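You operate a simulated robot arm through the tools that you are given. There is no shell and no other tool. Be economical: measure what you need, move in short steps, check, and stop when the job is done.

You run a simulated robot arm. Do the job below in one go: nothing can be reset, and whatever is moved stays where it is left.

JOB
Clear the bad fruit: mouldy one to waste, bruised one to juice.
Fine: the fruit on the sorting tray; both go down the chute, the mouldy one first; set the chute lever for each and leave it on juice. Where these are worked on the way, their far stop is far enough and under half their travel is too little: chute lever.

Only the result counts: the job must be done as asked and must still hold three seconds after the hand-in. Knocking over, shifting, dropping, spilling or breaking anything else fails it.

ROBOT AND FRAMES
A 7-joint arm with a fingered hand, fixed in place. Base frame: the origin is at the foot of the arm, x ahead of it, y to its left, z up. Readings come in mm, degrees, newtons and seconds.
With the tool pointing down near the work surface it reaches from about 200 to 480 mm from the base axis. Its first joint turns from -166.0 to 166.0 degrees. Payload 4 kg.
The tool frame sits at the grasp point between the pads (the TCP): z along the fingers, y along the line on which they close. The tips reach 26 mm beyond it. Largest opening 148 mm; the body of the gripper starts 73 mm behind the TCP. The gripper is a hand of 3 fingers: y runs from the thumb to the fingers, the wrist lies at [0, 0, -239] in the tool frame.
Orientation is that of the tool frame in the base frame, as a unit quaternion [x, y, z, w]. With the fingers straight down and closing along the base's y, the tool's x points along the base's -x, its y along +y and its z along -z.

CONTROLS
- The arm moves only by the tool play_rows. Its argument "plan" is a list of rows, each a list of 6 numbers: the shift along the tool's x, y, z in mm, then the turn, a rotation vector about the tool's x, y, z in degrees. In form: [[x, y, z, wx, wy, wz], ...]. A call has 1 to 20 rows; each row shifts and turns the commanded pose from where the row before left it, along the tool's axes as they then stand. Rows are played at 5 a second. More than 50 mm and 8.6 degrees between two rows, and nothing of the call is played. Where a pose cannot be reached the arm comes as near as it can. A force on the tool above 90 N (or 10 N above the force at the start of the call, whichever is more), or a blocked arm, ends the call early, and 0.2 s more pass. In this call time passes only in rows, and 0.2 s behind the last. The reply holds the time, the measured pose of the TCP, the force on the tool along the base axes, the opening and the grip force, in the units named above and with some noise, with the torque about the TCP (base axes, N m) and any sound that the robot's microphone picked up.
- Cameras (640 x 400 px; columns grow to the right, rows downward): "scene" is fixed at [220.6, 499.4, 1470.1]; the picture's right is [-0.62, -0.79, 0.00], its down [-0.67, 0.53, -0.52] and it looks along [0.41, -0.32, -0.86] (base axes); focal length 214 px, centre (320, 200). "wrist" rides on the gripper at [68, -39, -90] in the tool frame; the picture's right is [0.50, 0.87, 0.00], its down [-0.66, 0.38, -0.65] and it looks along [-0.57, 0.33, 0.76] (tool axes); focal length 222 px, centre (320, 200). There is no depth. A picture from a camera that has moved, and an enlarged one, comes with that camera's place and axes in the base frame and with its lens.
- snapshot(camera): a new picture of that camera. It takes no simulated time.
- slide_trunk(by): slides the trunk up (or, below 0, down) by that many mm; the arm rides with it, the base frame stays. It gives what a move gives, with no picture.
- curl_fingers(finger1, finger2, thumb_bend): sets how far each is bent, from 0 (flat) to 1 (curled in); at 0.3 the hand is open as for a grip, at 0.7 the pads meet at the TCP. One left out holds its place. A second passes; each finger stops where it meets its share of the squeeze, and holds until it gets a number again. It is the only way to open and close the hand. It gives what a move gives, with no picture; readings hold the bend of each and the force on the fingers (four entries, about 0 where the hand has none), thumb and palm.
- zoom(camera, box): a new picture of the part [left, top, right, bottom] of that camera's present view, enlarged. It takes no simulated time.
- finish_job(): hands the job in; it is judged then, once.

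Work in short steps. Places have to be worked out from the pictures, the camera data and where the tool is seen: move nearer, look again, correct. Check each grasp and each placing, and mend what went wrong. You have 120 turns and 68 pictures in all, those below and enlarged ones among them. Open the gripper and draw the arm clear of the work before you hand the job in, unless the task says otherwise; then end with one line.

The tools are called as name(argument=value, ...) on one line, values as JSON. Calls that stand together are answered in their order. play_rows: Moves the arm, as the interface text tells. Its arguments: {"type":"object","properties":{"plan":{"type":"array"}},"required":["plan"]} The other tools are called the same way: slide_trunk (by) slides the trunk up or down; curl_fingers (finger1, finger2, thumb_bend) moves the fingers one by one; snapshot (camera) takes a picture; zoom (camera, box) takes an enlarged picture of a part of a camera's view; finish_job () hands the job in.

At the start:

```text
clock: 0.0
eef_pos: [476.1, 201.9, 1222.0]
tool_rot: [0.0, 1.0, 0.0, 0.0]
contact_force: [0.1, -0.3, -0.3]
moment: [0.01, 0.03, -0.03]
width: 147.4
finger_force: 0.0
shape: jaw
bend: [0.3, 0.3, 0.3]
finger forces: [0.0, 0.0, 0.0, 0.0, 0.0, 0.0]
trunk travel left (down, up): [-525.0, 65.0]
```

scene: 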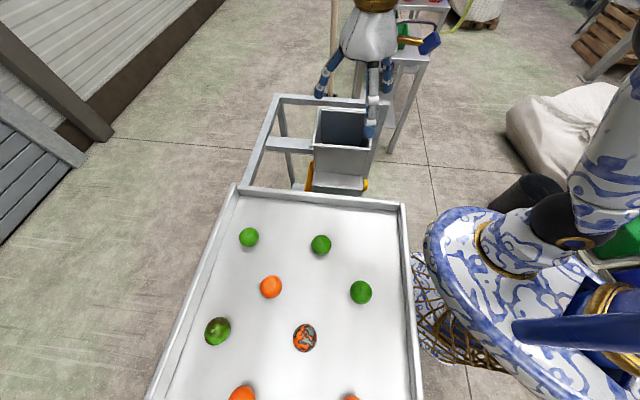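
wrist: 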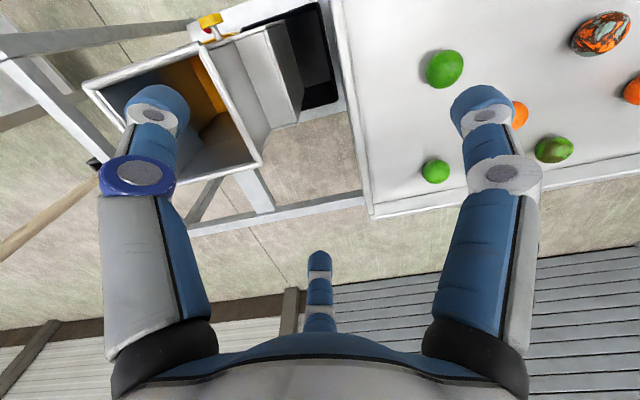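

I start by looking closer at the tray and the chute to identify the fruit and the lever.

zoom(camera="scene", box=[140, 200, 460, 400])

zoom(camera="scene", box=[240, 80, 440, 205])

zoom(camera="wrist", box=[60, 0, 380, 200])

zoom(camera="wrist", box=[360, 0, 640, 200])

```text
2.00 times, centred on (300, 300) of scene
camera zoom: at [220.6, 499.4, 1470.1], right [-0.62, -0.79, 0.0], down [-0.67, 0.53, -0.52], along [0.41, -0.32, -0.86], focal length 429 px, centre (360, 0)
```

zoom: 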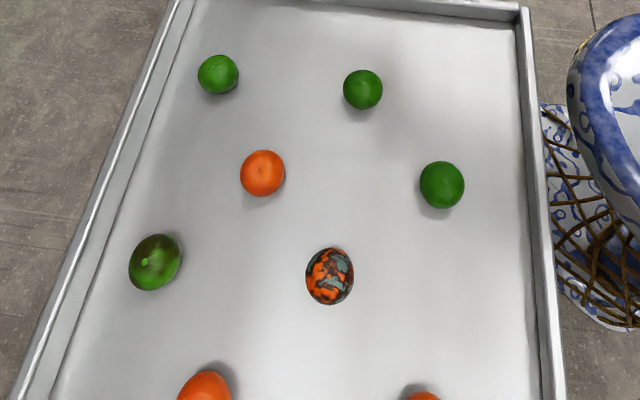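

```text
3.20 times, centred on (340, 142) of scene
camera zoom: at [220.6, 499.4, 1470.1], right [-0.62, -0.79, 0.0], down [-0.67, 0.53, -0.52], along [0.41, -0.32, -0.86], focal length 686 px, centre (256, 384)
```

zoom: 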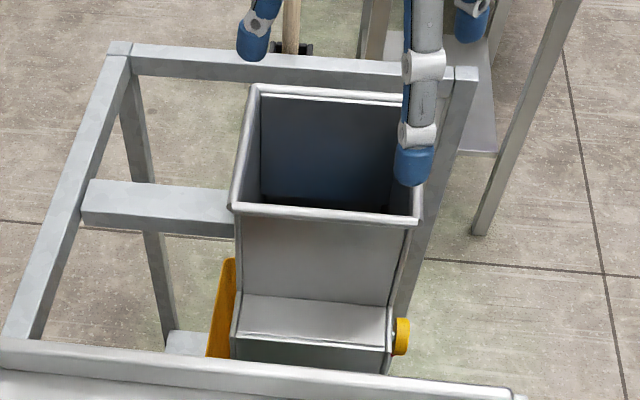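

```text
2.00 times, centred on (220, 100) of wrist
camera zoom: at [408.4, 163.0, 1311.2], right [-0.5, 0.87, 0.0], down [0.66, 0.38, 0.65], along [0.57, 0.33, -0.76], focal length 444 px, centre (520, 400)
```

zoom: 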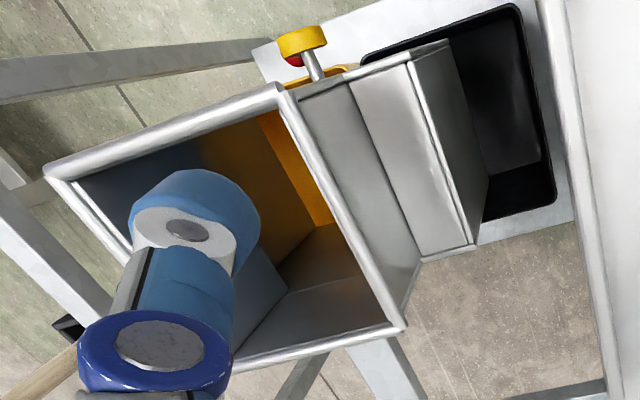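

```text
2.00 times, centred on (500, 100) of wrist
camera zoom: at [408.4, 163.0, 1311.2], right [-0.5, 0.87, 0.0], down [0.66, 0.38, 0.65], along [0.57, 0.33, -0.76], focal length 444 px, centre (-40, 400)
```

zoom: 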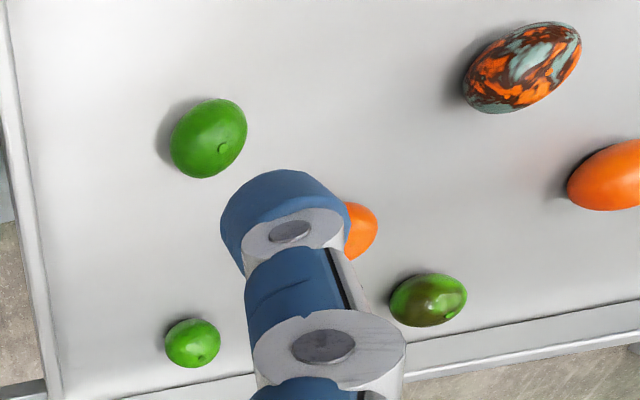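

The mouldy fruit sits near (229,535,904), the bruised dark-green one near (362,684,904), and the hopper rim near z 945 centred on about (661,43). The yellow lever knob looks to be around (569,-63,590), so I move the hand aside to view it.

play_rows(plan=[[15.4, -44.3, 0, 0, 0, 0], [15.4, -44.3, 0, 0, 0, 0], [15.4, -44.3, 0, 0, 0, 0], [15.4, -44.3, 0, 0, 0, 0], [15.4, -44.3, 0, 0, 0, 0], [15.4, -44.3, 0, 0, 0, 0], [15.4, -44.3, 0, 0, 0, 0], [15.4, -44.3, 0, 0, 0, 0], [15.4, -44.3, 0, 0, 0, 0]])

```text
clock: 2.0
eef_pos: [337.5, -195.1, 1219.0]
tool_rot: [0.0, 1.0, 0.001, 0.0]
contact_force: [0.5, 0.3, -0.2]
moment: [-0.02, 0.01, 0.0]
width: 147.8
finger_force: 0.0
shape: jaw
bend: [0.3, 0.3, 0.3]
finger forces: [0.1, 0.1, 0.0, 0.1, 0.0, 0.0]
trunk travel left (down, up): [-525.0, 65.0]
```

The move reached its target; I look now for the lever and for what lies below.

snapshot(camera="wrist")

snapshot(camera="scene")

```text
61 pictures are left
camera wrist: at [270.2, -234.8, 1309.7], right [-0.5, 0.87, 0.0], down [0.66, 0.38, 0.65], along [0.57, 0.33, -0.76], focal length 222 px, centre (320, 200)
```

wrist: 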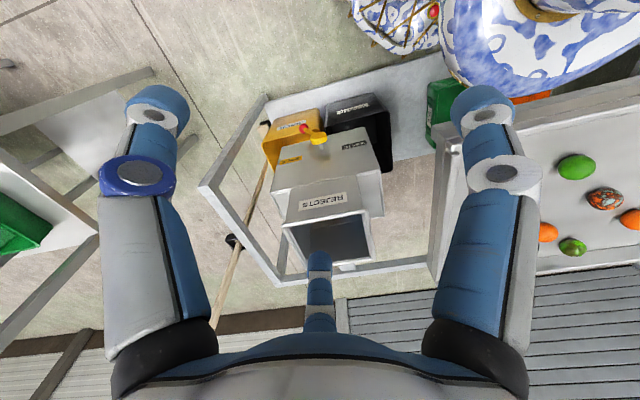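

```text
60 pictures are left
```

scene: 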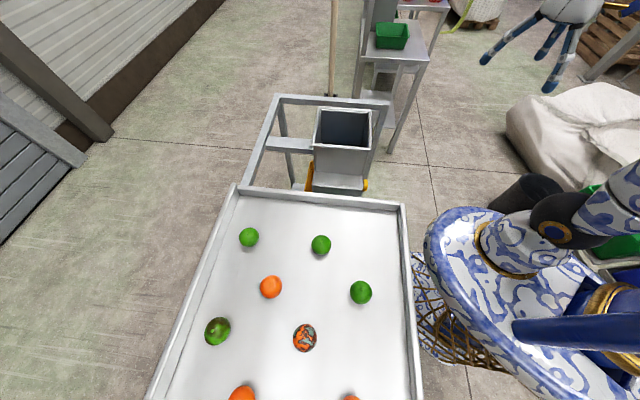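

I enlarge the chute with its labels and lever.

zoom(camera="wrist", box=[240, 80, 400, 180])

zoom(camera="wrist", box=[190, 80, 450, 280])

```text
4.00 times, centred on (320, 130) of wrist
camera zoom: at [270.2, -234.8, 1309.7], right [-0.5, 0.87, 0.0], down [0.66, 0.38, 0.65], along [0.57, 0.33, -0.76], focal length 888 px, centre (320, 480)
```

zoom: 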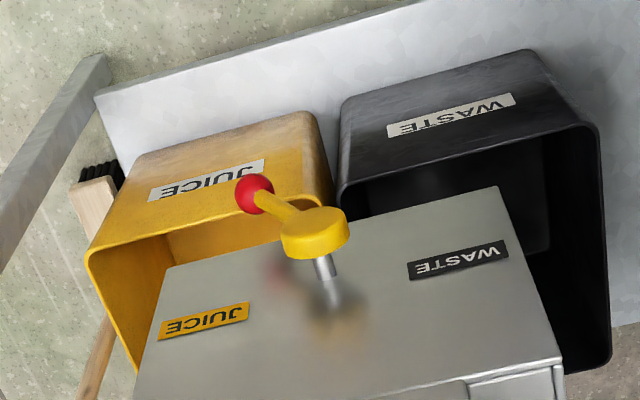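

```text
2.00 times, centred on (320, 180) of wrist
camera zoom: at [270.2, -234.8, 1309.7], right [-0.5, 0.87, 0.0], down [0.66, 0.38, 0.65], along [0.57, 0.33, -0.76], focal length 444 px, centre (320, 240)
```

zoom: 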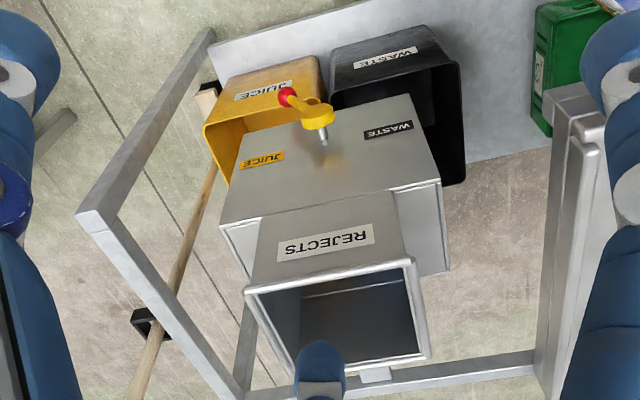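

The lever pivots on a shaft out of the chute's robot-facing side, with the red knob hanging down a bit toward JUICE. I slide the trunk down to look closer and level.

slide_trunk(by=-350)

snapshot(camera="wrist")

snapshot(camera="scene")

```text
clock: 5.4
eef_pos: [337.6, -194.3, 871.2]
tool_rot: [0.0, 1.0, 0.001, 0.0]
contact_force: [-0.5, 0.3, -0.5]
moment: [-0.01, 0.01, 0.02]
width: 148.1
finger_force: 0.1
shape: jaw
bend: [0.3, 0.3, 0.3]
finger forces: [0.0, 0.0, 0.0, 0.0, 0.1, 0.0]
trunk travel left (down, up): [-175.0, 415.0]
```

```text
57 pictures are left
camera wrist: at [270.4, -233.9, 959.9], right [-0.5, 0.87, 0.0], down [0.66, 0.38, 0.65], along [0.57, 0.33, -0.76], focal length 222 px, centre (320, 200)
```

wrist: 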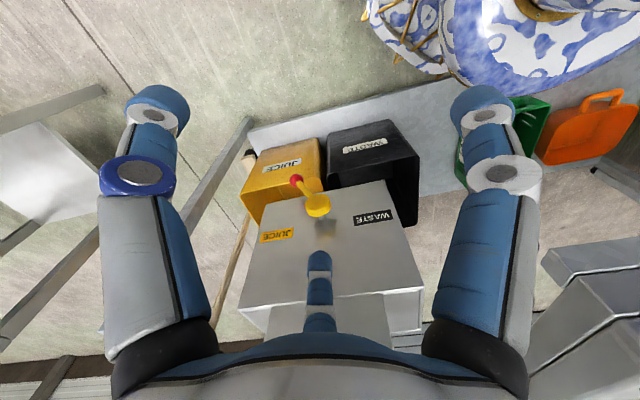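

```text
56 pictures are left
```

scene: 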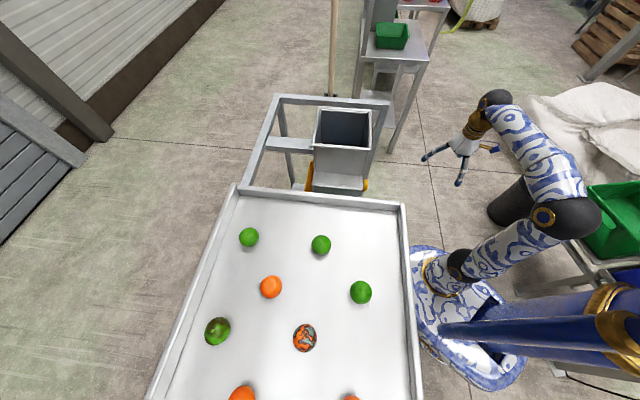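

I enlarge the lever.

zoom(camera="wrist", box=[230, 140, 430, 260])

```text
3.20 times, centred on (330, 200) of wrist
camera zoom: at [270.4, -233.9, 959.9], right [-0.5, 0.87, 0.0], down [0.66, 0.38, 0.65], along [0.57, 0.33, -0.76], focal length 711 px, centre (288, 200)
```

zoom: 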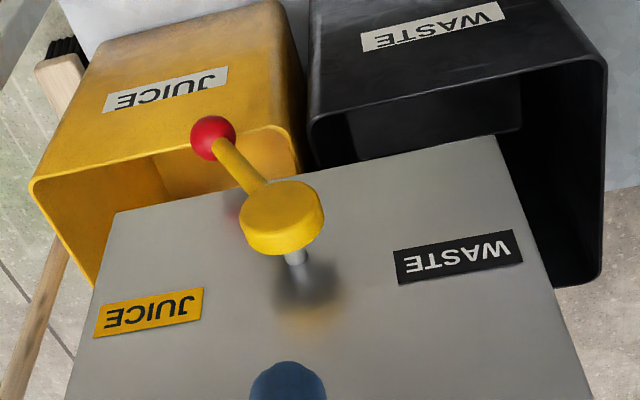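

Triangulated: lever hub ≈ (579,-61,568), knob ≈ (616,-111,460), hanging about 30° off vertical toward juice. I close the hand into a poker and lower the trunk for the lever work.

curl_fingers(finger1=0.68, finger2=0.68, thumb_bend=0.68)

slide_trunk(by=-170)

```text
clock: 6.4
eef_pos: [338.3, -194.8, 869.5]
tool_rot: [0.0, 1.0, -0.001, 0.0]
contact_force: [0.5, -0.2, -0.1]
moment: [0.0, 0.0, 0.01]
width: 5.6
finger_force: 0.2
shape: fingers
bend: [0.68, 0.68, 0.68]
finger forces: [0.1, 0.0, 0.1, 0.0, 0.0, 0.1]
trunk travel left (down, up): [-175.0, 415.0]
```

```text
clock: 8.3
eef_pos: [337.7, -194.9, 701.0]
tool_rot: [-0.001, 1.0, 0.0, 0.001]
contact_force: [0.1, -0.6, 0.3]
moment: [-0.01, 0.01, 0.01]
width: 5.5
finger_force: 0.0
shape: fingers
bend: [0.68, 0.68, 0.68]
finger forces: [0.1, 0.0, 0.1, 0.1, 0.0, 0.0]
trunk travel left (down, up): [-5.0, 585.0]
```

Now move forward a bit and tilt the tool about 50° outward toward heading 20°.

play_rows(plan=[[-45, 0, 0, 0, 0, 0], [-45, 0, 0, 0, 0, 0], [-45, 0, 0, 0, 0, 0], [0, 0, 0, -2.85, -7.83, 0], [0, 0, 0, -2.85, -7.83, 0], [0, 0, 0, -2.85, -7.83, 0], [0, 0, 0, -2.85, -7.83, 0], [0, 0, 0, -2.85, -7.83, 0], [0, 0, 0, -2.85, -7.83, 0]])

snapshot(camera="wrist")

```text
clock: 10.3
eef_pos: [474.0, -194.4, 699.6]
tool_rot: [0.0, 0.906, 0.144, 0.399]
contact_force: [-0.8, 0.3, 0.6]
moment: [0.0, 0.04, 0.01]
width: 5.1
finger_force: 0.1
shape: fingers
bend: [0.68, 0.68, 0.68]
finger forces: [0.0, 0.0, 0.0, 0.0, 0.0, 0.0]
trunk travel left (down, up): [-5.0, 585.0]
```

```text
54 pictures are left
camera wrist: at [366.4, -247.3, 698.1], right [-0.44, 0.89, -0.13], down [-0.07, 0.12, 0.99], along [0.89, 0.45, 0.01], focal length 222 px, centre (320, 200)
```

wrist: 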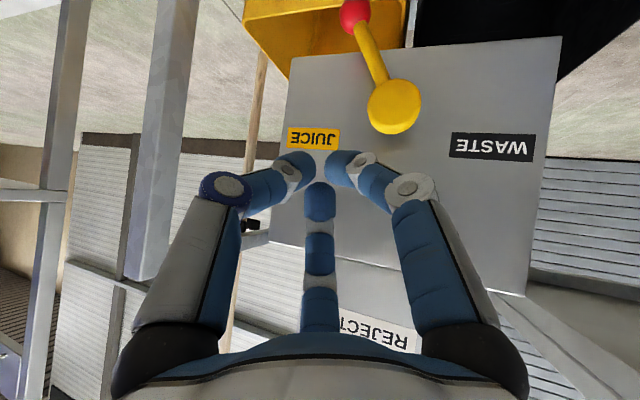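

The horizontal view confirms hub ≈ (577,-60,570) and knob ≈ (616,-111,460). I move the closed fingers to a standoff point on the juice side of the knob.

play_rows(plan=[[13.5, -11.4, 44, 0, 0, 0], [13.5, -11.4, 44, 0, 0, 0], [13.5, -11.4, 44, 0, 0, 0], [13.5, -11.4, 44, 0, 0, 0]])

snapshot(camera="wrist")

```text
clock: 11.3
eef_pos: [570.1, -189.3, 533.1]
tool_rot: [0.001, 0.906, 0.144, 0.398]
contact_force: [0.4, 0.5, -0.3]
moment: [-0.02, -0.01, -0.05]
width: 5.0
finger_force: 0.1
shape: fingers
bend: [0.68, 0.68, 0.68]
finger forces: [0.0, 0.0, 0.1, 0.0, 0.1, 0.0]
trunk travel left (down, up): [-5.0, 585.0]
```

```text
53 pictures are left
camera wrist: at [462.5, -241.6, 532.9], right [-0.44, 0.89, -0.13], down [-0.07, 0.12, 0.99], along [0.9, 0.44, 0.01], focal length 222 px, centre (320, 200)
```

wrist: 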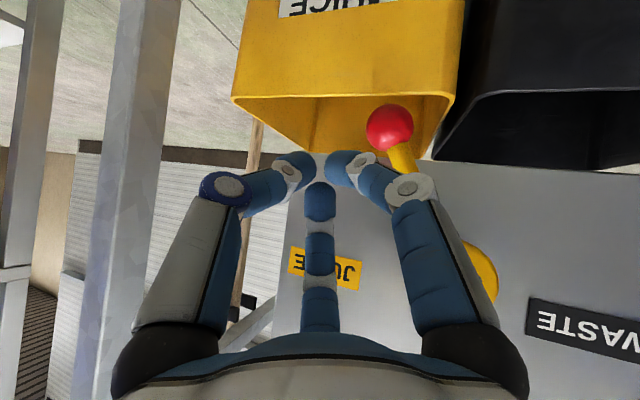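

The knob is confirmed at about z 462 and the poker lines up beside it on the juice side. I advance about 98 mm along the tool axis.

play_rows(plan=[[0, 0, 33, 0, 0, 0], [0, 2, 33, 0, 0, 0], [0, 2, 32, 0, 0, 0]])

snapshot(camera="wrist")

```text
clock: 12.1
eef_pos: [637.0, -156.1, 472.2]
tool_rot: [0.0, 0.906, 0.143, 0.398]
contact_force: [0.1, -1.8, -0.8]
moment: [-0.03, 0.0, 0.03]
width: 4.1
finger_force: 0.1
shape: fingers
bend: [0.68, 0.68, 0.68]
finger forces: [1.1, 0.1, 0.0, 0.0, 0.1, 0.1]
trunk travel left (down, up): [-5.0, 585.0]
```

```text
52 pictures are left
camera wrist: at [530.6, -208.7, 472.1], right [-0.44, 0.89, -0.13], down [-0.07, 0.12, 0.99], along [0.9, 0.45, 0.01], focal length 222 px, centre (320, 200)
```

wrist: 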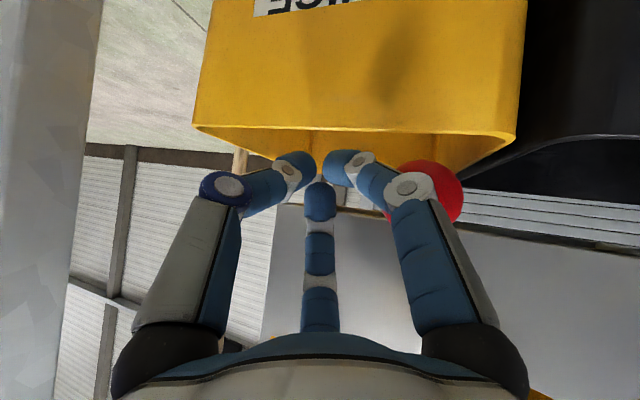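

Fingers just touch the knob (1 N). I push along the chute face toward waste in small steps.

play_rows(plan=[[11.2, 15.2, -6.4, 0, 0, 0], [11.2, 15.2, -6.4, 0, 0, 0], [11.2, 15.2, -6.4, 0, 0, 0], [11.2, 15.2, -6.4, 0, 0, 0]])

snapshot(camera="wrist")

```text
clock: 13.1
eef_pos: [582.5, -97.9, 475.3]
tool_rot: [0.0, 0.906, 0.145, 0.397]
contact_force: [0.5, 0.4, 0.8]
moment: [-0.03, 0.02, -0.01]
width: 4.6
finger_force: 0.1
shape: fingers
bend: [0.68, 0.68, 0.68]
finger forces: [0.0, 0.0, 0.0, 0.0, 0.0, 0.0]
trunk travel left (down, up): [-5.0, 585.0]
```

```text
51 pictures are left
camera wrist: at [475.2, -152.6, 474.1], right [-0.44, 0.89, -0.13], down [-0.07, 0.12, 0.99], along [0.89, 0.45, 0.01], focal length 222 px, centre (320, 200)
```

wrist: 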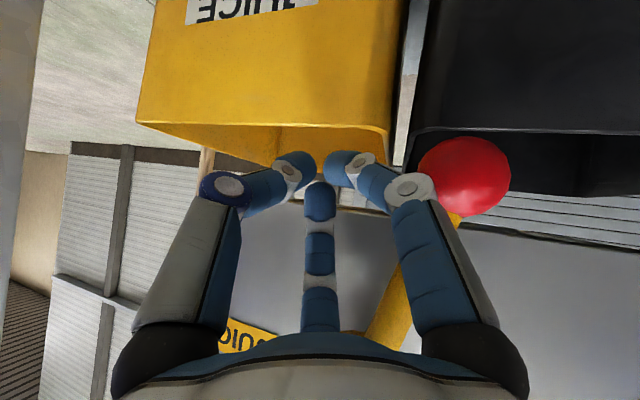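

The knob is now past centre on the waste side, around (544,-37,454). I keep pushing the same way until the stop.

play_rows(plan=[[8.4, 11.4, -4.8, 0, 0, 0], [8.4, 11.4, -4.8, 0, 0, 0], [8.4, 11.4, -4.8, 0, 0, 0]])

snapshot(camera="wrist")

```text
clock: 13.9
eef_pos: [550.3, -70.5, 473.5]
tool_rot: [0.002, 0.906, 0.144, 0.398]
contact_force: [3.4, -9.4, -2.7]
moment: [0.48, 0.17, -0.06]
width: 4.7
finger_force: 4.7
shape: fingers
bend: [0.68, 0.69, 0.68]
finger forces: [0.0, 9.6, 0.0, 0.0, 0.0, 0.0]
trunk travel left (down, up): [-5.0, 585.0]
```

```text
50 pictures are left
camera wrist: at [443.1, -124.1, 473.3], right [-0.44, 0.89, -0.13], down [-0.07, 0.12, 0.99], along [0.9, 0.44, 0.01], focal length 222 px, centre (320, 200)
```

wrist: 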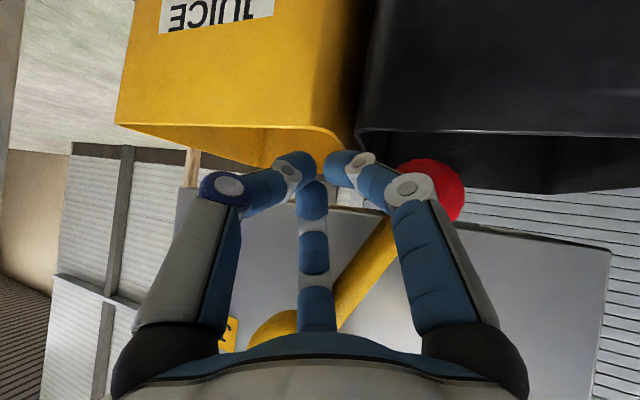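

Knob is now about 31° toward waste with ~9 N on a finger, probably the stop. A small further push will tell.

play_rows(plan=[[3.4, 4.6, -1.9, 0, 0, 0], [3.4, 4.6, -1.9, 0, 0, 0]])

```text
clock: 14.5
eef_pos: [541.0, -62.4, 473.8]
tool_rot: [0.002, 0.906, 0.144, 0.397]
contact_force: [5.9, -34.3, -6.0]
moment: [1.24, 0.22, -0.11]
width: 0.0
finger_force: 17.5
shape: fingers
bend: [0.7, 0.7, 0.68]
finger forces: [7.6, 26.4, 0.1, 0.1, 0.0, 0.1]
trunk travel left (down, up): [-5.0, 585.0]
```

Force rose to 34 N, so the lever is on its waste stop. I back off sideways and then retract along the tool axis and look.

play_rows(plan=[[-11.2, -15.2, 6.4, 0, 0, 0], [0, 0, -45, 0, 0, 0], [0, 0, -45, 0, 0, 0], [0, 0, -45, 0, 0, 0]])

snapshot(camera="wrist")

```text
clock: 15.5
eef_pos: [456.2, -107.5, 562.1]
tool_rot: [-0.001, 0.907, 0.144, 0.396]
contact_force: [-0.1, -0.2, 0.1]
moment: [-0.01, 0.0, 0.02]
width: 4.1
finger_force: 0.2
shape: fingers
bend: [0.68, 0.68, 0.68]
finger forces: [0.0, 0.1, 0.0, 0.0, 0.0, 0.0]
trunk travel left (down, up): [-5.0, 585.0]
```

```text
49 pictures are left
camera wrist: at [349.4, -160.8, 561.6], right [-0.44, 0.89, -0.13], down [-0.06, 0.12, 0.99], along [0.89, 0.45, 0.01], focal length 222 px, centre (320, 200)
```

wrist: 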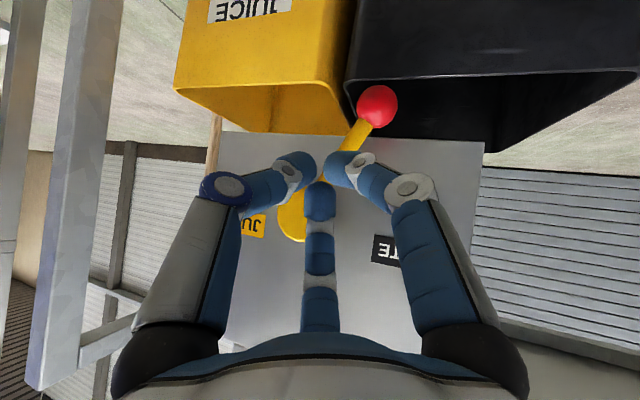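

The lever rests on waste (about 30° past vertical). Now I raise the trunk and untilt the tool to go for the mouldy fruit.

slide_trunk(by=520)

play_rows(plan=[[0, 0, 0, 2.85, 7.83, 0], [0, 0, 0, 2.85, 7.83, 0], [0, 0, 0, 2.85, 7.83, 0], [0, 0, 0, 2.85, 7.83, 0], [0, 0, 0, 2.85, 7.83, 0], [0, 0, 0, 2.85, 7.83, 0]])

```text
refused: 520 is not a number from -400 to 400
```

```text
clock: 16.9
eef_pos: [460.5, -108.8, 562.1]
tool_rot: [0.0, 1.0, -0.001, -0.001]
contact_force: [-0.6, 0.2, -0.2]
moment: [0.0, 0.0, -0.01]
width: 4.6
finger_force: 0.0
shape: fingers
bend: [0.68, 0.68, 0.68]
finger forces: [0.0, 0.0, 0.1, 0.0, 0.1, 0.1]
trunk travel left (down, up): [-5.0, 585.0]
```

The slide limit is 400 per call; the untilt went fine and clear. I raise the trunk in two slides.

slide_trunk(by=400)

slide_trunk(by=120)

```text
clock: 20.8
eef_pos: [458.1, -109.1, 960.8]
tool_rot: [0.0, 1.0, 0.0, 0.0]
contact_force: [0.4, -0.2, -0.4]
moment: [0.01, 0.0, -0.02]
width: 4.3
finger_force: 0.2
shape: fingers
bend: [0.68, 0.68, 0.68]
finger forces: [0.0, 0.1, 0.0, 0.0, 0.0, 0.1]
trunk travel left (down, up): [-405.0, 185.0]
```

```text
clock: 22.3
eef_pos: [459.6, -110.8, 1082.8]
tool_rot: [0.0, 1.0, -0.001, 0.0]
contact_force: [-0.5, 0.4, -0.2]
moment: [-0.04, 0.04, 0.01]
width: 4.5
finger_force: 0.2
shape: fingers
bend: [0.68, 0.68, 0.68]
finger forces: [0.0, 0.0, 0.0, 0.1, 0.0, 0.0]
trunk travel left (down, up): [-525.0, 65.0]
```

I swing the arm round toward the tray at this height, turning the hand with it.

play_rows(plan=[[-8.4, 48.2, 0, 0, 0, -6], [-8.4, 48.2, 0, 0, 0, -6], [-8.4, 48.2, 0, 0, 0, -6], [-8.4, 48.2, 0, 0, 0, -6], [-8.4, 48.2, 0, 0, 0, -6], [-8.4, 48.2, 0, 0, 0, -6], [-8.4, 48.2, 0, 0, 0, -6], [-8.4, 48.2, 0, 0, 0, -6], [-8.4, 48.2, 0, 0, 0, -6], [-8.4, 48.2, 0, 0, 0, -6], [-8.4, 48.2, 0, 0, 0, -6], [-8.4, 48.2, 0, 0, 0, -6], [-8.4, 48.2, 0, 0, 0, -6]])

snapshot(camera="wrist")

snapshot(camera="scene")

```text
clock: 25.1
eef_pos: [202.0, 417.7, 1078.1]
tool_rot: [-0.63, 0.777, 0.0, 0.0]
contact_force: [0.2, -0.2, -0.8]
moment: [0.0, 0.0, -0.01]
width: 4.6
finger_force: 0.1
shape: fingers
bend: [0.68, 0.68, 0.68]
finger forces: [0.0, 0.0, 0.1, 0.1, 0.1, 0.1]
trunk travel left (down, up): [-525.0, 65.0]
```

```text
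48 pictures are left
camera wrist: at [225.1, 343.6, 1169.3], right [-0.95, -0.31, 0.0], down [-0.23, 0.72, 0.65], along [-0.2, 0.62, -0.76], focal length 222 px, centre (320, 200)
```

wrist: 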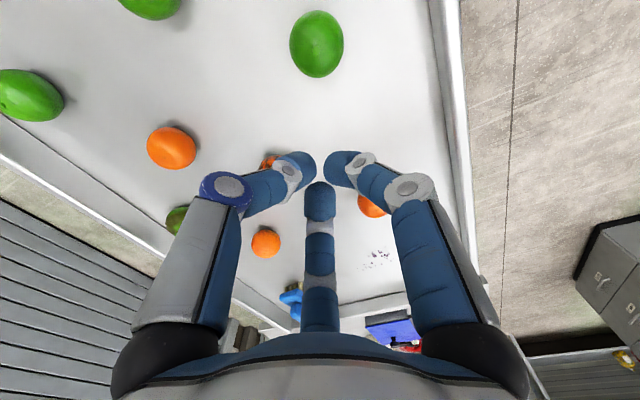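

```text
47 pictures are left
```

scene: 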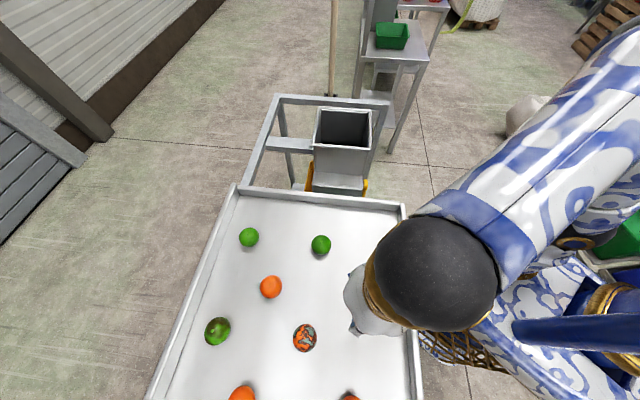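

I extend outward to over the mouldy fruit, keeping height, to test the reach with the tool vertical.

play_rows(plan=[[-40, -0.7, 0, 0, 0, 0], [-40, -0.7, 0, 0, 0, 0], [-40, -0.7, 0, 0, 0, 0]])

snapshot(camera="wrist")

```text
clock: 25.9
eef_pos: [228.6, 534.7, 1080.7]
tool_rot: [-0.629, 0.777, -0.001, 0.0]
contact_force: [-0.5, 0.0, 0.6]
moment: [0.01, 0.0, 0.03]
width: 4.6
finger_force: 0.1
shape: fingers
bend: [0.68, 0.68, 0.68]
finger forces: [0.0, 0.1, 0.0, 0.1, 0.0, 0.1]
trunk travel left (down, up): [-525.0, 65.0]
```

```text
46 pictures are left
camera wrist: at [252.4, 460.7, 1171.0], right [-0.95, -0.31, 0.0], down [-0.23, 0.72, 0.65], along [-0.2, 0.62, -0.76], focal length 222 px, centre (320, 200)
```

wrist: 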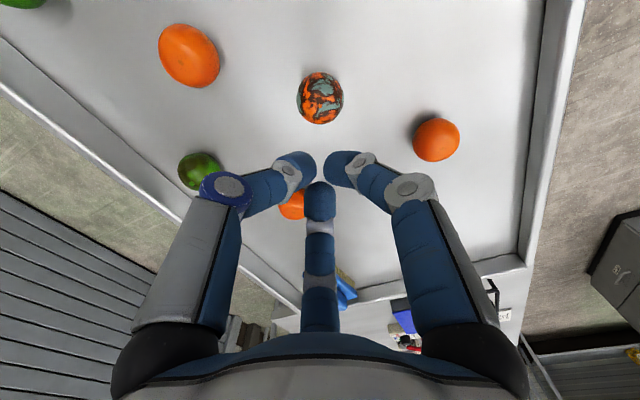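

Vertical reach works; the fruit's place (229,534) is confirmed, about 55 mm across, no neighbour within 150 mm. I open the hand and lower with the trunk part way.

curl_fingers(finger1=0.35, finger2=0.35, thumb_bend=0.35)

slide_trunk(by=-110)

snapshot(camera="wrist")

```text
clock: 26.9
eef_pos: [228.6, 534.1, 1080.4]
tool_rot: [-0.629, 0.777, 0.0, -0.001]
contact_force: [0.7, 0.0, -0.6]
moment: [0.01, 0.0, -0.03]
width: 110.7
finger_force: 0.0
shape: fingers
bend: [0.35, 0.35, 0.35]
finger forces: [0.0, 0.0, 0.0, 0.0, 0.0, 0.0]
trunk travel left (down, up): [-525.0, 65.0]
```

```text
clock: 28.3
eef_pos: [228.8, 533.8, 970.9]
tool_rot: [-0.63, 0.777, 0.0, 0.0]
contact_force: [-0.4, -0.4, -0.6]
moment: [0.0, 0.0, 0.01]
width: 110.7
finger_force: 0.0
shape: fingers
bend: [0.35, 0.35, 0.35]
finger forces: [0.1, 0.0, 0.0, 0.1, 0.1, 0.0]
trunk travel left (down, up): [-415.0, 175.0]
```

```text
45 pictures are left
camera wrist: at [252.5, 459.8, 1061.3], right [-0.95, -0.31, 0.0], down [-0.23, 0.72, 0.65], along [-0.2, 0.62, -0.76], focal length 222 px, centre (320, 200)
```

wrist: 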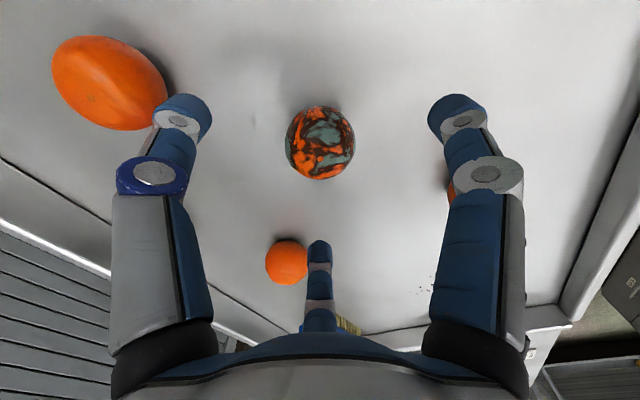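

The fruit centre is at (228.5,534.5,902), radius about 26, right under the hand. I lower so the grasp point is near its centre, with tips just above the tray.

slide_trunk(by=-62)

snapshot(camera="wrist")

```text
clock: 29.3
eef_pos: [228.4, 534.3, 909.6]
tool_rot: [-0.629, 0.777, 0.0, -0.001]
contact_force: [-0.3, -0.1, 0.7]
moment: [-0.03, 0.0, 0.03]
width: 111.2
finger_force: 0.4
shape: fingers
bend: [0.35, 0.35, 0.35]
finger forces: [0.1, 0.0, 0.0, 0.0, 0.1, 0.0]
trunk travel left (down, up): [-353.0, 237.0]
```

```text
44 pictures are left
camera wrist: at [252.5, 459.9, 999.2], right [-0.95, -0.31, 0.0], down [-0.23, 0.72, 0.65], along [-0.2, 0.62, -0.76], focal length 222 px, centre (320, 200)
```

wrist: 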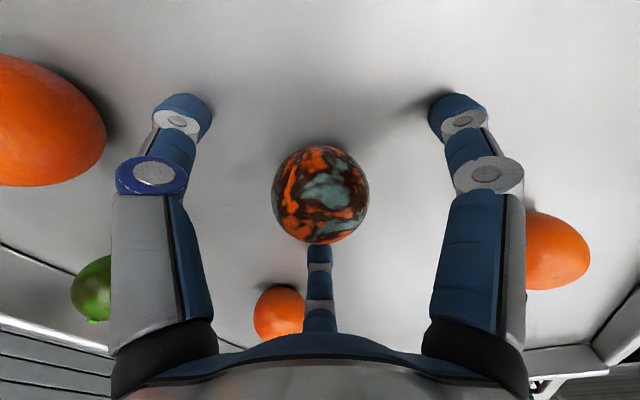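

The fruit is centred between the fingers; I close on it.

curl_fingers(finger1=0.62, finger2=0.62, thumb_bend=0.62)

```text
clock: 30.3
eef_pos: [226.0, 532.4, 912.3]
tool_rot: [-0.629, 0.778, 0.001, 0.002]
contact_force: [-4.9, -4.6, 47.2]
moment: [-1.97, 1.78, 0.0]
width: 48.4
finger_force: 23.8
shape: fingers
bend: [0.45, 0.62, 0.62]
finger forces: [46.9, 0.0, 0.0, 0.0, 0.1, 0.1]
trunk travel left (down, up): [-353.0, 237.0]
```

Finger 1 reads 47 N with upward force, while the others feel nothing – something's off. I look before doing more.

snapshot(camera="wrist")

```text
43 pictures are left
camera wrist: at [250.9, 457.2, 1002.2], right [-0.95, -0.31, 0.0], down [-0.23, 0.72, 0.66], along [-0.2, 0.63, -0.75], focal length 222 px, centre (320, 200)
```

wrist: 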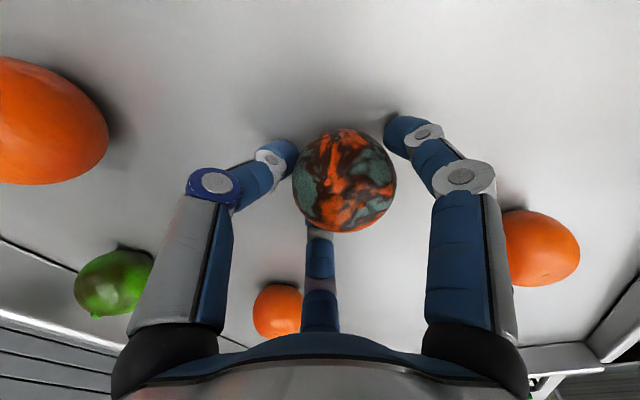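

Finger 1 dug into the tray while curling, and the fruit rolled a little. I open, raise about 12 mm and look again.

curl_fingers(finger1=0.35, finger2=0.35, thumb_bend=0.35)

slide_trunk(by=12)

snapshot(camera="wrist")

```text
clock: 31.3
eef_pos: [229.1, 533.4, 908.2]
tool_rot: [-0.63, 0.777, -0.001, 0.0]
contact_force: [-1.9, -1.1, 0.8]
moment: [0.03, 0.06, 0.03]
width: 112.7
finger_force: 1.0
shape: fingers
bend: [0.34, 0.35, 0.35]
finger forces: [0.3, 1.3, 0.0, 0.1, 0.0, 0.0]
trunk travel left (down, up): [-353.0, 237.0]
```

```text
clock: 31.9
eef_pos: [228.9, 535.1, 920.8]
tool_rot: [-0.63, 0.777, 0.0, 0.0]
contact_force: [0.4, -0.7, -0.3]
moment: [0.01, 0.06, 0.03]
width: 111.9
finger_force: 0.0
shape: fingers
bend: [0.35, 0.35, 0.35]
finger forces: [0.1, 0.1, 0.1, 0.0, 0.0, 0.0]
trunk travel left (down, up): [-365.0, 225.0]
```

```text
42 pictures are left
camera wrist: at [252.6, 459.9, 1011.1], right [-0.95, -0.31, 0.0], down [-0.23, 0.72, 0.65], along [-0.2, 0.62, -0.76], focal length 222 px, centre (320, 200)
```

wrist: 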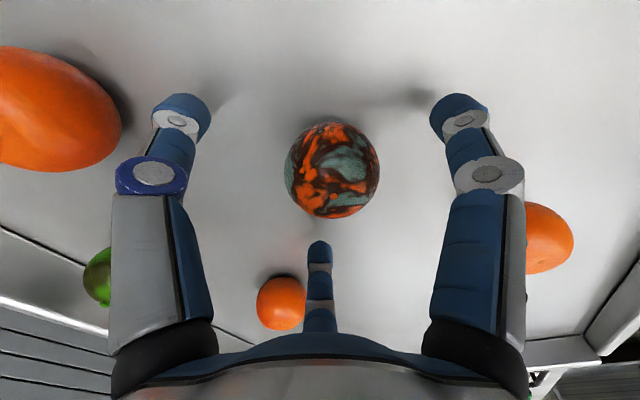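

The fruit is now at about (224,525). I recentre and come down 5 mm, then close stepwise.

play_rows(plan=[[10.5, 2.3, 5, 0, 0, 0]])

curl_fingers(finger1=0.5, finger2=0.5, thumb_bend=0.5)

snapshot(camera="wrist")

```text
clock: 32.3
eef_pos: [225.8, 525.8, 915.4]
tool_rot: [-0.629, 0.777, 0.001, 0.0]
contact_force: [-0.7, 0.0, -0.9]
moment: [0.01, -0.01, 0.0]
width: 111.6
finger_force: 0.1
shape: fingers
bend: [0.35, 0.35, 0.35]
finger forces: [0.0, 0.1, 0.0, 0.0, 0.0, 0.0]
trunk travel left (down, up): [-365.0, 225.0]
```

```text
clock: 33.3
eef_pos: [224.3, 525.1, 915.4]
tool_rot: [-0.63, 0.777, 0.0, 0.0]
contact_force: [0.1, 0.2, 0.2]
moment: [-0.04, -0.03, -0.03]
width: 62.8
finger_force: 0.1
shape: fingers
bend: [0.5, 0.5, 0.5]
finger forces: [0.0, 0.1, 0.0, 0.0, 0.1, 0.0]
trunk travel left (down, up): [-365.0, 225.0]
```

```text
41 pictures are left
camera wrist: at [248.9, 450.4, 1005.5], right [-0.95, -0.31, 0.0], down [-0.23, 0.72, 0.65], along [-0.2, 0.62, -0.76], focal length 222 px, centre (320, 200)
```

wrist: 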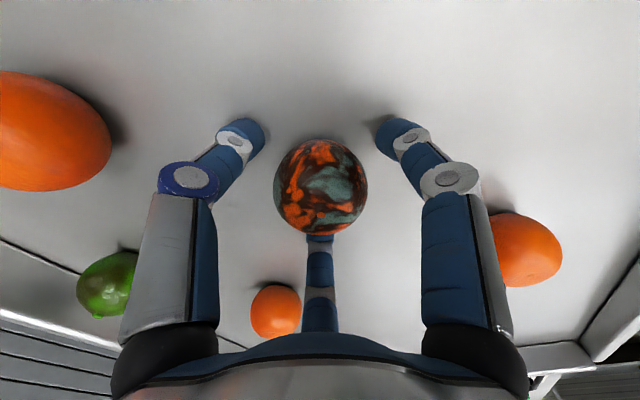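

Centred with no contact with the tray; I close on.

curl_fingers(finger1=0.6, finger2=0.6, thumb_bend=0.6)

snapshot(camera="wrist")

```text
clock: 34.3
eef_pos: [225.9, 524.3, 914.9]
tool_rot: [-0.629, 0.777, 0.0, 0.0]
contact_force: [0.0, 0.3, -0.4]
moment: [0.03, -0.01, 0.0]
width: 38.6
finger_force: 3.9
shape: fingers
bend: [0.57, 0.56, 0.58]
finger forces: [2.5, 3.0, 0.0, 0.0, 3.1, 0.0]
trunk travel left (down, up): [-365.0, 225.0]
```

```text
40 pictures are left
camera wrist: at [248.9, 450.4, 1005.5], right [-0.95, -0.31, 0.0], down [-0.23, 0.72, 0.65], along [-0.2, 0.62, -0.76], focal length 222 px, centre (320, 200)
```

wrist: 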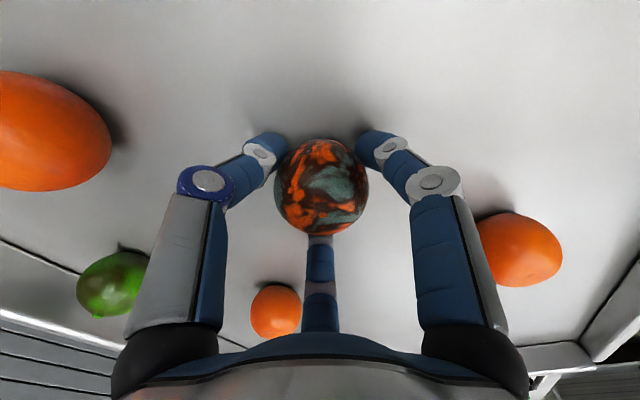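

All three touch at ~3 N. I tighten a bit and lift.

curl_fingers(finger1=0.66, finger2=0.66, thumb_bend=0.66)

slide_trunk(by=60)

snapshot(camera="wrist")

```text
clock: 35.3
eef_pos: [224.8, 524.2, 916.4]
tool_rot: [-0.629, 0.777, 0.0, 0.0]
contact_force: [0.7, -0.6, 0.1]
moment: [0.05, -0.01, 0.01]
width: 35.6
finger_force: 11.8
shape: fingers
bend: [0.57, 0.56, 0.61]
finger forces: [7.5, 7.8, 0.0, 0.0, 8.7, 0.0]
trunk travel left (down, up): [-365.0, 225.0]
```

```text
clock: 36.3
eef_pos: [225.6, 524.8, 976.2]
tool_rot: [-0.63, 0.777, 0.0, 0.0]
contact_force: [-0.1, -0.9, -0.3]
moment: [-0.01, -0.03, 0.01]
width: 35.8
finger_force: 11.7
shape: fingers
bend: [0.57, 0.56, 0.61]
finger forces: [7.5, 7.8, 0.0, 0.1, 8.7, 0.0]
trunk travel left (down, up): [-425.0, 165.0]
```

```text
39 pictures are left
camera wrist: at [249.0, 450.5, 1065.5], right [-0.95, -0.31, 0.0], down [-0.23, 0.72, 0.65], along [-0.2, 0.62, -0.76], focal length 222 px, centre (320, 200)
```

wrist: 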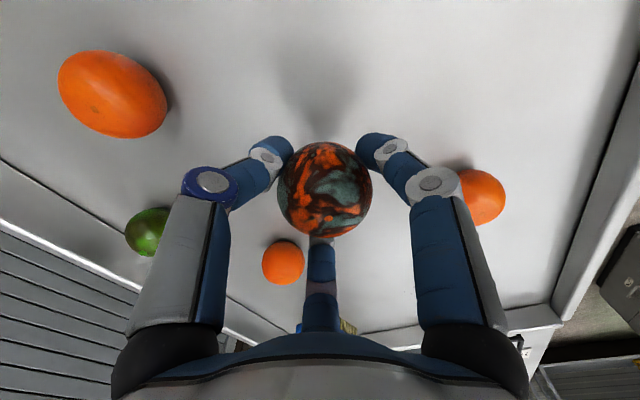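

The fruit is held and lifted. I raise more, then swing back to the hopper.

slide_trunk(by=100)

play_rows(plan=[[11.4, -47, 0, 0, 0, 4.85], [11.4, -47, 0, 0, 0, 4.85], [11.4, -47, 0, 0, 0, 4.85], [11.4, -47, 0, 0, 0, 4.85], [11.4, -47, 0, 0, 0, 4.85], [11.4, -47, 0, 0, 0, 4.85], [11.4, -47, 0, 0, 0, 4.85], [11.4, -47, 0, 0, 0, 4.85], [11.4, -47, 0, 0, 0, 4.85], [11.4, -47, 0, 0, 0, 4.85], [11.4, -47, 0, 0, 0, 4.85], [11.4, -47, 0, 0, 0, 4.85], [11.4, -47, 0, 0, 0, 4.85]])

snapshot(camera="wrist")

```text
clock: 37.6
eef_pos: [225.5, 525.0, 1075.8]
tool_rot: [-0.63, 0.777, -0.001, 0.0]
contact_force: [0.5, -0.1, -0.1]
moment: [0.03, 0.02, 0.01]
width: 35.7
finger_force: 12.1
shape: fingers
bend: [0.57, 0.56, 0.61]
finger forces: [7.5, 7.8, 0.1, 0.0, 8.7, 0.0]
trunk travel left (down, up): [-525.0, 65.0]
```

```text
clock: 40.4
eef_pos: [572.2, 37.1, 1072.9]
tool_rot: [-0.13, 0.992, 0.0, 0.0]
contact_force: [0.4, 0.9, -0.9]
moment: [0.01, -0.02, -0.02]
width: 35.1
finger_force: 11.5
shape: fingers
bend: [0.57, 0.57, 0.61]
finger forces: [7.4, 7.7, 0.0, 0.1, 8.5, 0.0]
trunk travel left (down, up): [-525.0, 65.0]
```

```text
38 pictures are left
camera wrist: at [516.3, -20.0, 1163.3], right [-0.71, 0.71, 0.0], down [0.54, 0.53, 0.65], along [0.46, 0.46, -0.76], focal length 222 px, centre (320, 200)
```

wrist: 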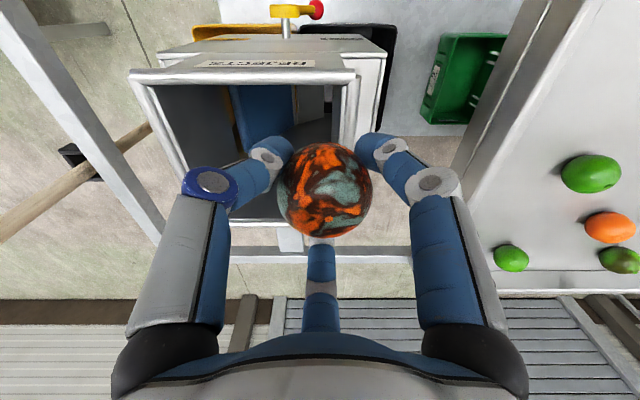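

The lever still shows waste. Hopper centre again ≈ (660,43). I extend to over it and lower close above the rim.

play_rows(plan=[[-38.3, -7.7, 0, 0, 0, 0], [-38.3, -7.7, 0, 0, 0, 0]])

slide_trunk(by=-75)

snapshot(camera="wrist")

zoom(camera="scene", box=[240, 40, 440, 205])

```text
clock: 41.0
eef_pos: [646.0, 40.0, 1075.8]
tool_rot: [-0.13, 0.992, 0.0, -0.001]
contact_force: [0.0, 0.7, -0.7]
moment: [-0.02, 0.02, -0.03]
width: 35.2
finger_force: 11.5
shape: fingers
bend: [0.57, 0.57, 0.62]
finger forces: [7.3, 7.6, 0.1, 0.0, 8.3, 0.0]
trunk travel left (down, up): [-525.0, 65.0]
```

```text
clock: 42.2
eef_pos: [645.6, 40.1, 999.2]
tool_rot: [-0.13, 0.991, 0.0, 0.001]
contact_force: [-0.2, -0.2, -0.7]
moment: [0.02, 0.01, 0.01]
width: 35.1
finger_force: 11.3
shape: fingers
bend: [0.57, 0.57, 0.62]
finger forces: [7.3, 7.6, 0.1, 0.0, 8.3, 0.0]
trunk travel left (down, up): [-450.0, 140.0]
```

```text
37 pictures are left
camera wrist: at [590.3, -15.1, 1090.1], right [-0.71, 0.71, 0.0], down [0.54, 0.53, 0.65], along [0.46, 0.46, -0.76], focal length 222 px, centre (320, 200)
```

wrist: 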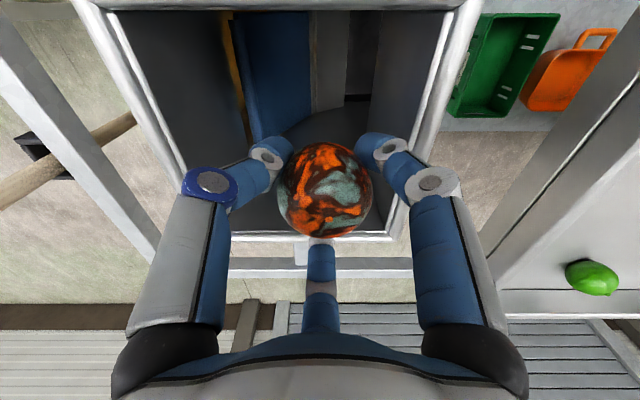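

```text
2.42 times, centred on (340, 122) of scene
camera zoom: at [220.6, 499.4, 1470.1], right [-0.62, -0.79, 0.0], down [-0.67, 0.53, -0.52], along [0.41, -0.32, -0.86], focal length 520 px, centre (272, 388)
```

zoom: 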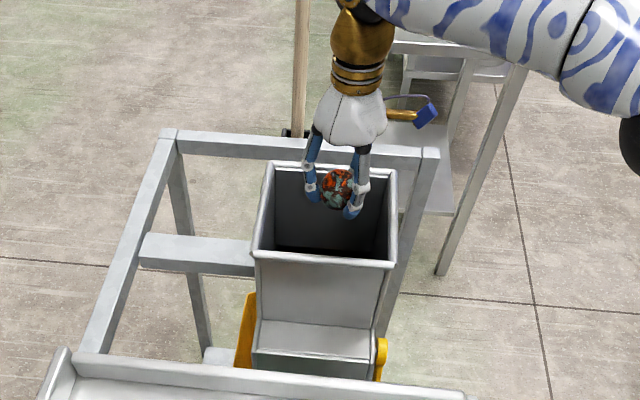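

The fruit is above the opening's middle, wholly inside the rim outline. I release it by opening moderately.

curl_fingers(finger1=0.44, finger2=0.44, thumb_bend=0.44)

snapshot(camera="wrist")

```text
clock: 43.2
eef_pos: [645.9, 40.8, 999.3]
tool_rot: [-0.129, 0.992, 0.0, 0.0]
contact_force: [-0.8, 0.4, 0.2]
moment: [0.03, -0.02, 0.0]
width: 81.5
finger_force: 0.0
shape: fingers
bend: [0.44, 0.44, 0.44]
finger forces: [0.0, 0.0, 0.0, 0.0, 0.0, 0.0]
trunk travel left (down, up): [-450.0, 140.0]
```

```text
35 pictures are left
camera wrist: at [590.3, -15.1, 1090.1], right [-0.71, 0.71, 0.0], down [0.54, 0.53, 0.65], along [0.46, 0.46, -0.76], focal length 222 px, centre (320, 200)
```

wrist: 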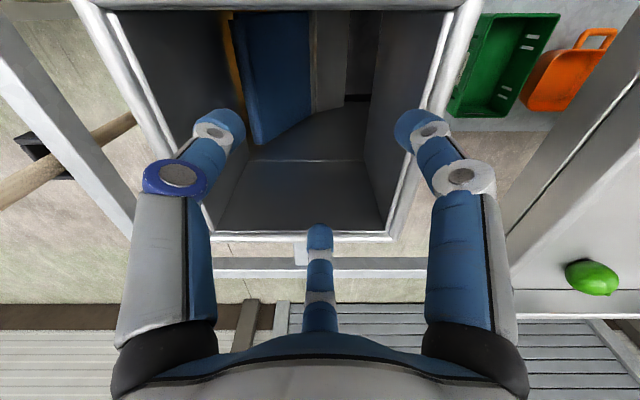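

It dropped through. I raise and retract to the lever-side position to check the waste tote and set the lever.

slide_trunk(by=75)

play_rows(plan=[[40, 0, 0, 0, 0, 5], [40, -5, 0, 0, 0, 5], [40, -25, 0, 0, 0, 5], [40, -25, 0, 0, 0, 0], [30, -38, 0, 0, 0, 0], [10, -45, 0, 0, 0, 0]])

snapshot(camera="wrist")

```text
clock: 44.3
eef_pos: [645.4, 40.4, 1074.4]
tool_rot: [-0.131, 0.991, 0.0, 0.0]
contact_force: [0.2, -0.1, 0.7]
moment: [-0.04, 0.02, -0.03]
width: 81.5
finger_force: 0.0
shape: fingers
bend: [0.44, 0.44, 0.44]
finger forces: [0.0, 0.0, 0.1, 0.1, 0.0, 0.0]
trunk travel left (down, up): [-525.0, 65.0]
```

```text
clock: 45.7
eef_pos: [453.2, -116.1, 1072.7]
tool_rot: [0.0, 1.0, -0.001, 0.001]
contact_force: [0.2, 0.0, -1.1]
moment: [0.0, -0.02, 0.01]
width: 81.6
finger_force: 0.1
shape: fingers
bend: [0.44, 0.44, 0.44]
finger forces: [0.1, 0.0, 0.0, 0.1, 0.0, 0.1]
trunk travel left (down, up): [-525.0, 65.0]
```

```text
34 pictures are left
camera wrist: at [384.1, -155.7, 1163.5], right [-0.5, 0.87, 0.0], down [0.66, 0.38, 0.65], along [0.57, 0.33, -0.76], focal length 222 px, centre (320, 200)
```

wrist: 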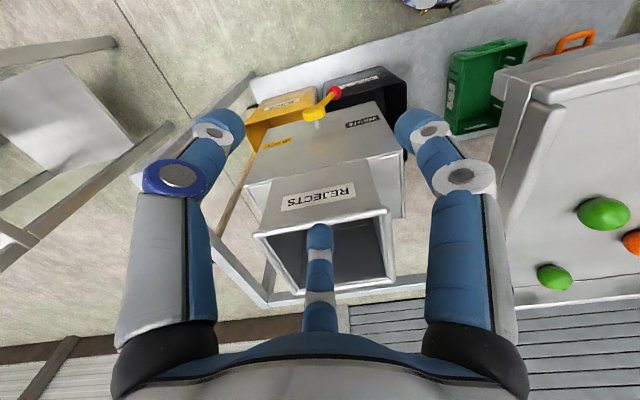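

Lever is still on waste. I close the fingers into the poker and slide the trunk down.

curl_fingers(finger1=0.68, finger2=0.68, thumb_bend=0.68)

slide_trunk(by=-400)

slide_trunk(by=-120)

play_rows(plan=[[0, 0, 0, -2.85, -7.83, 0], [0, 0, 0, -2.85, -7.83, 0], [0, 0, 0, -2.85, -7.83, 0], [0, 0, 0, -2.85, -7.83, 0], [0, 0, 0, -2.85, -7.83, 0], [0, 0, 0, -2.85, -7.83, 0]])

snapshot(camera="wrist")

```text
clock: 46.7
eef_pos: [452.2, -115.7, 1073.8]
tool_rot: [0.0, 1.0, 0.001, 0.001]
contact_force: [0.7, -0.7, -0.5]
moment: [-0.02, -0.01, -0.01]
width: 5.2
finger_force: 0.1
shape: fingers
bend: [0.68, 0.68, 0.68]
finger forces: [0.0, 0.0, 0.0, 0.0, 0.0, 0.0]
trunk travel left (down, up): [-525.0, 65.0]
```

```text
clock: 50.5
eef_pos: [452.0, -114.9, 674.4]
tool_rot: [0.0, 1.0, -0.001, 0.0]
contact_force: [-0.6, 0.8, 0.3]
moment: [0.01, 0.01, 0.02]
width: 5.5
finger_force: 0.1
shape: fingers
bend: [0.68, 0.68, 0.68]
finger forces: [0.0, 0.0, 0.0, 0.0, 0.1, 0.1]
trunk travel left (down, up): [-125.0, 465.0]
```

```text
clock: 52.0
eef_pos: [452.1, -115.9, 554.6]
tool_rot: [0.0, 1.0, 0.0, 0.0]
contact_force: [0.7, 0.5, 0.8]
moment: [0.0, 0.0, -0.01]
width: 5.5
finger_force: 0.0
shape: fingers
bend: [0.68, 0.68, 0.68]
finger forces: [0.0, 0.0, 0.1, 0.0, 0.0, 0.0]
trunk travel left (down, up): [-5.0, 585.0]
```

```text
clock: 53.4
eef_pos: [451.5, -117.2, 575.9]
tool_rot: [-0.01, 0.915, 0.105, 0.389]
contact_force: [0.8, -0.2, 0.2]
moment: [-0.07, 0.03, -0.02]
width: 4.6
finger_force: 0.1
shape: fingers
bend: [0.68, 0.68, 0.68]
finger forces: [0.0, 0.1, 0.1, 0.0, 0.1, 0.0]
out of reach, approached as far as the arm can: row 6
trunk travel left (down, up): [-5.0, 585.0]
```

```text
33 pictures are left
camera wrist: at [343.8, -171.1, 582.3], right [-0.44, 0.88, -0.2], down [-0.05, 0.2, 0.98], along [0.9, 0.44, -0.05], focal length 222 px, centre (320, 200)
```

wrist: 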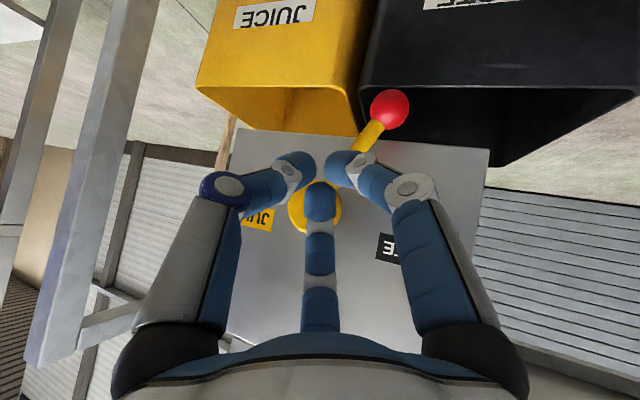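

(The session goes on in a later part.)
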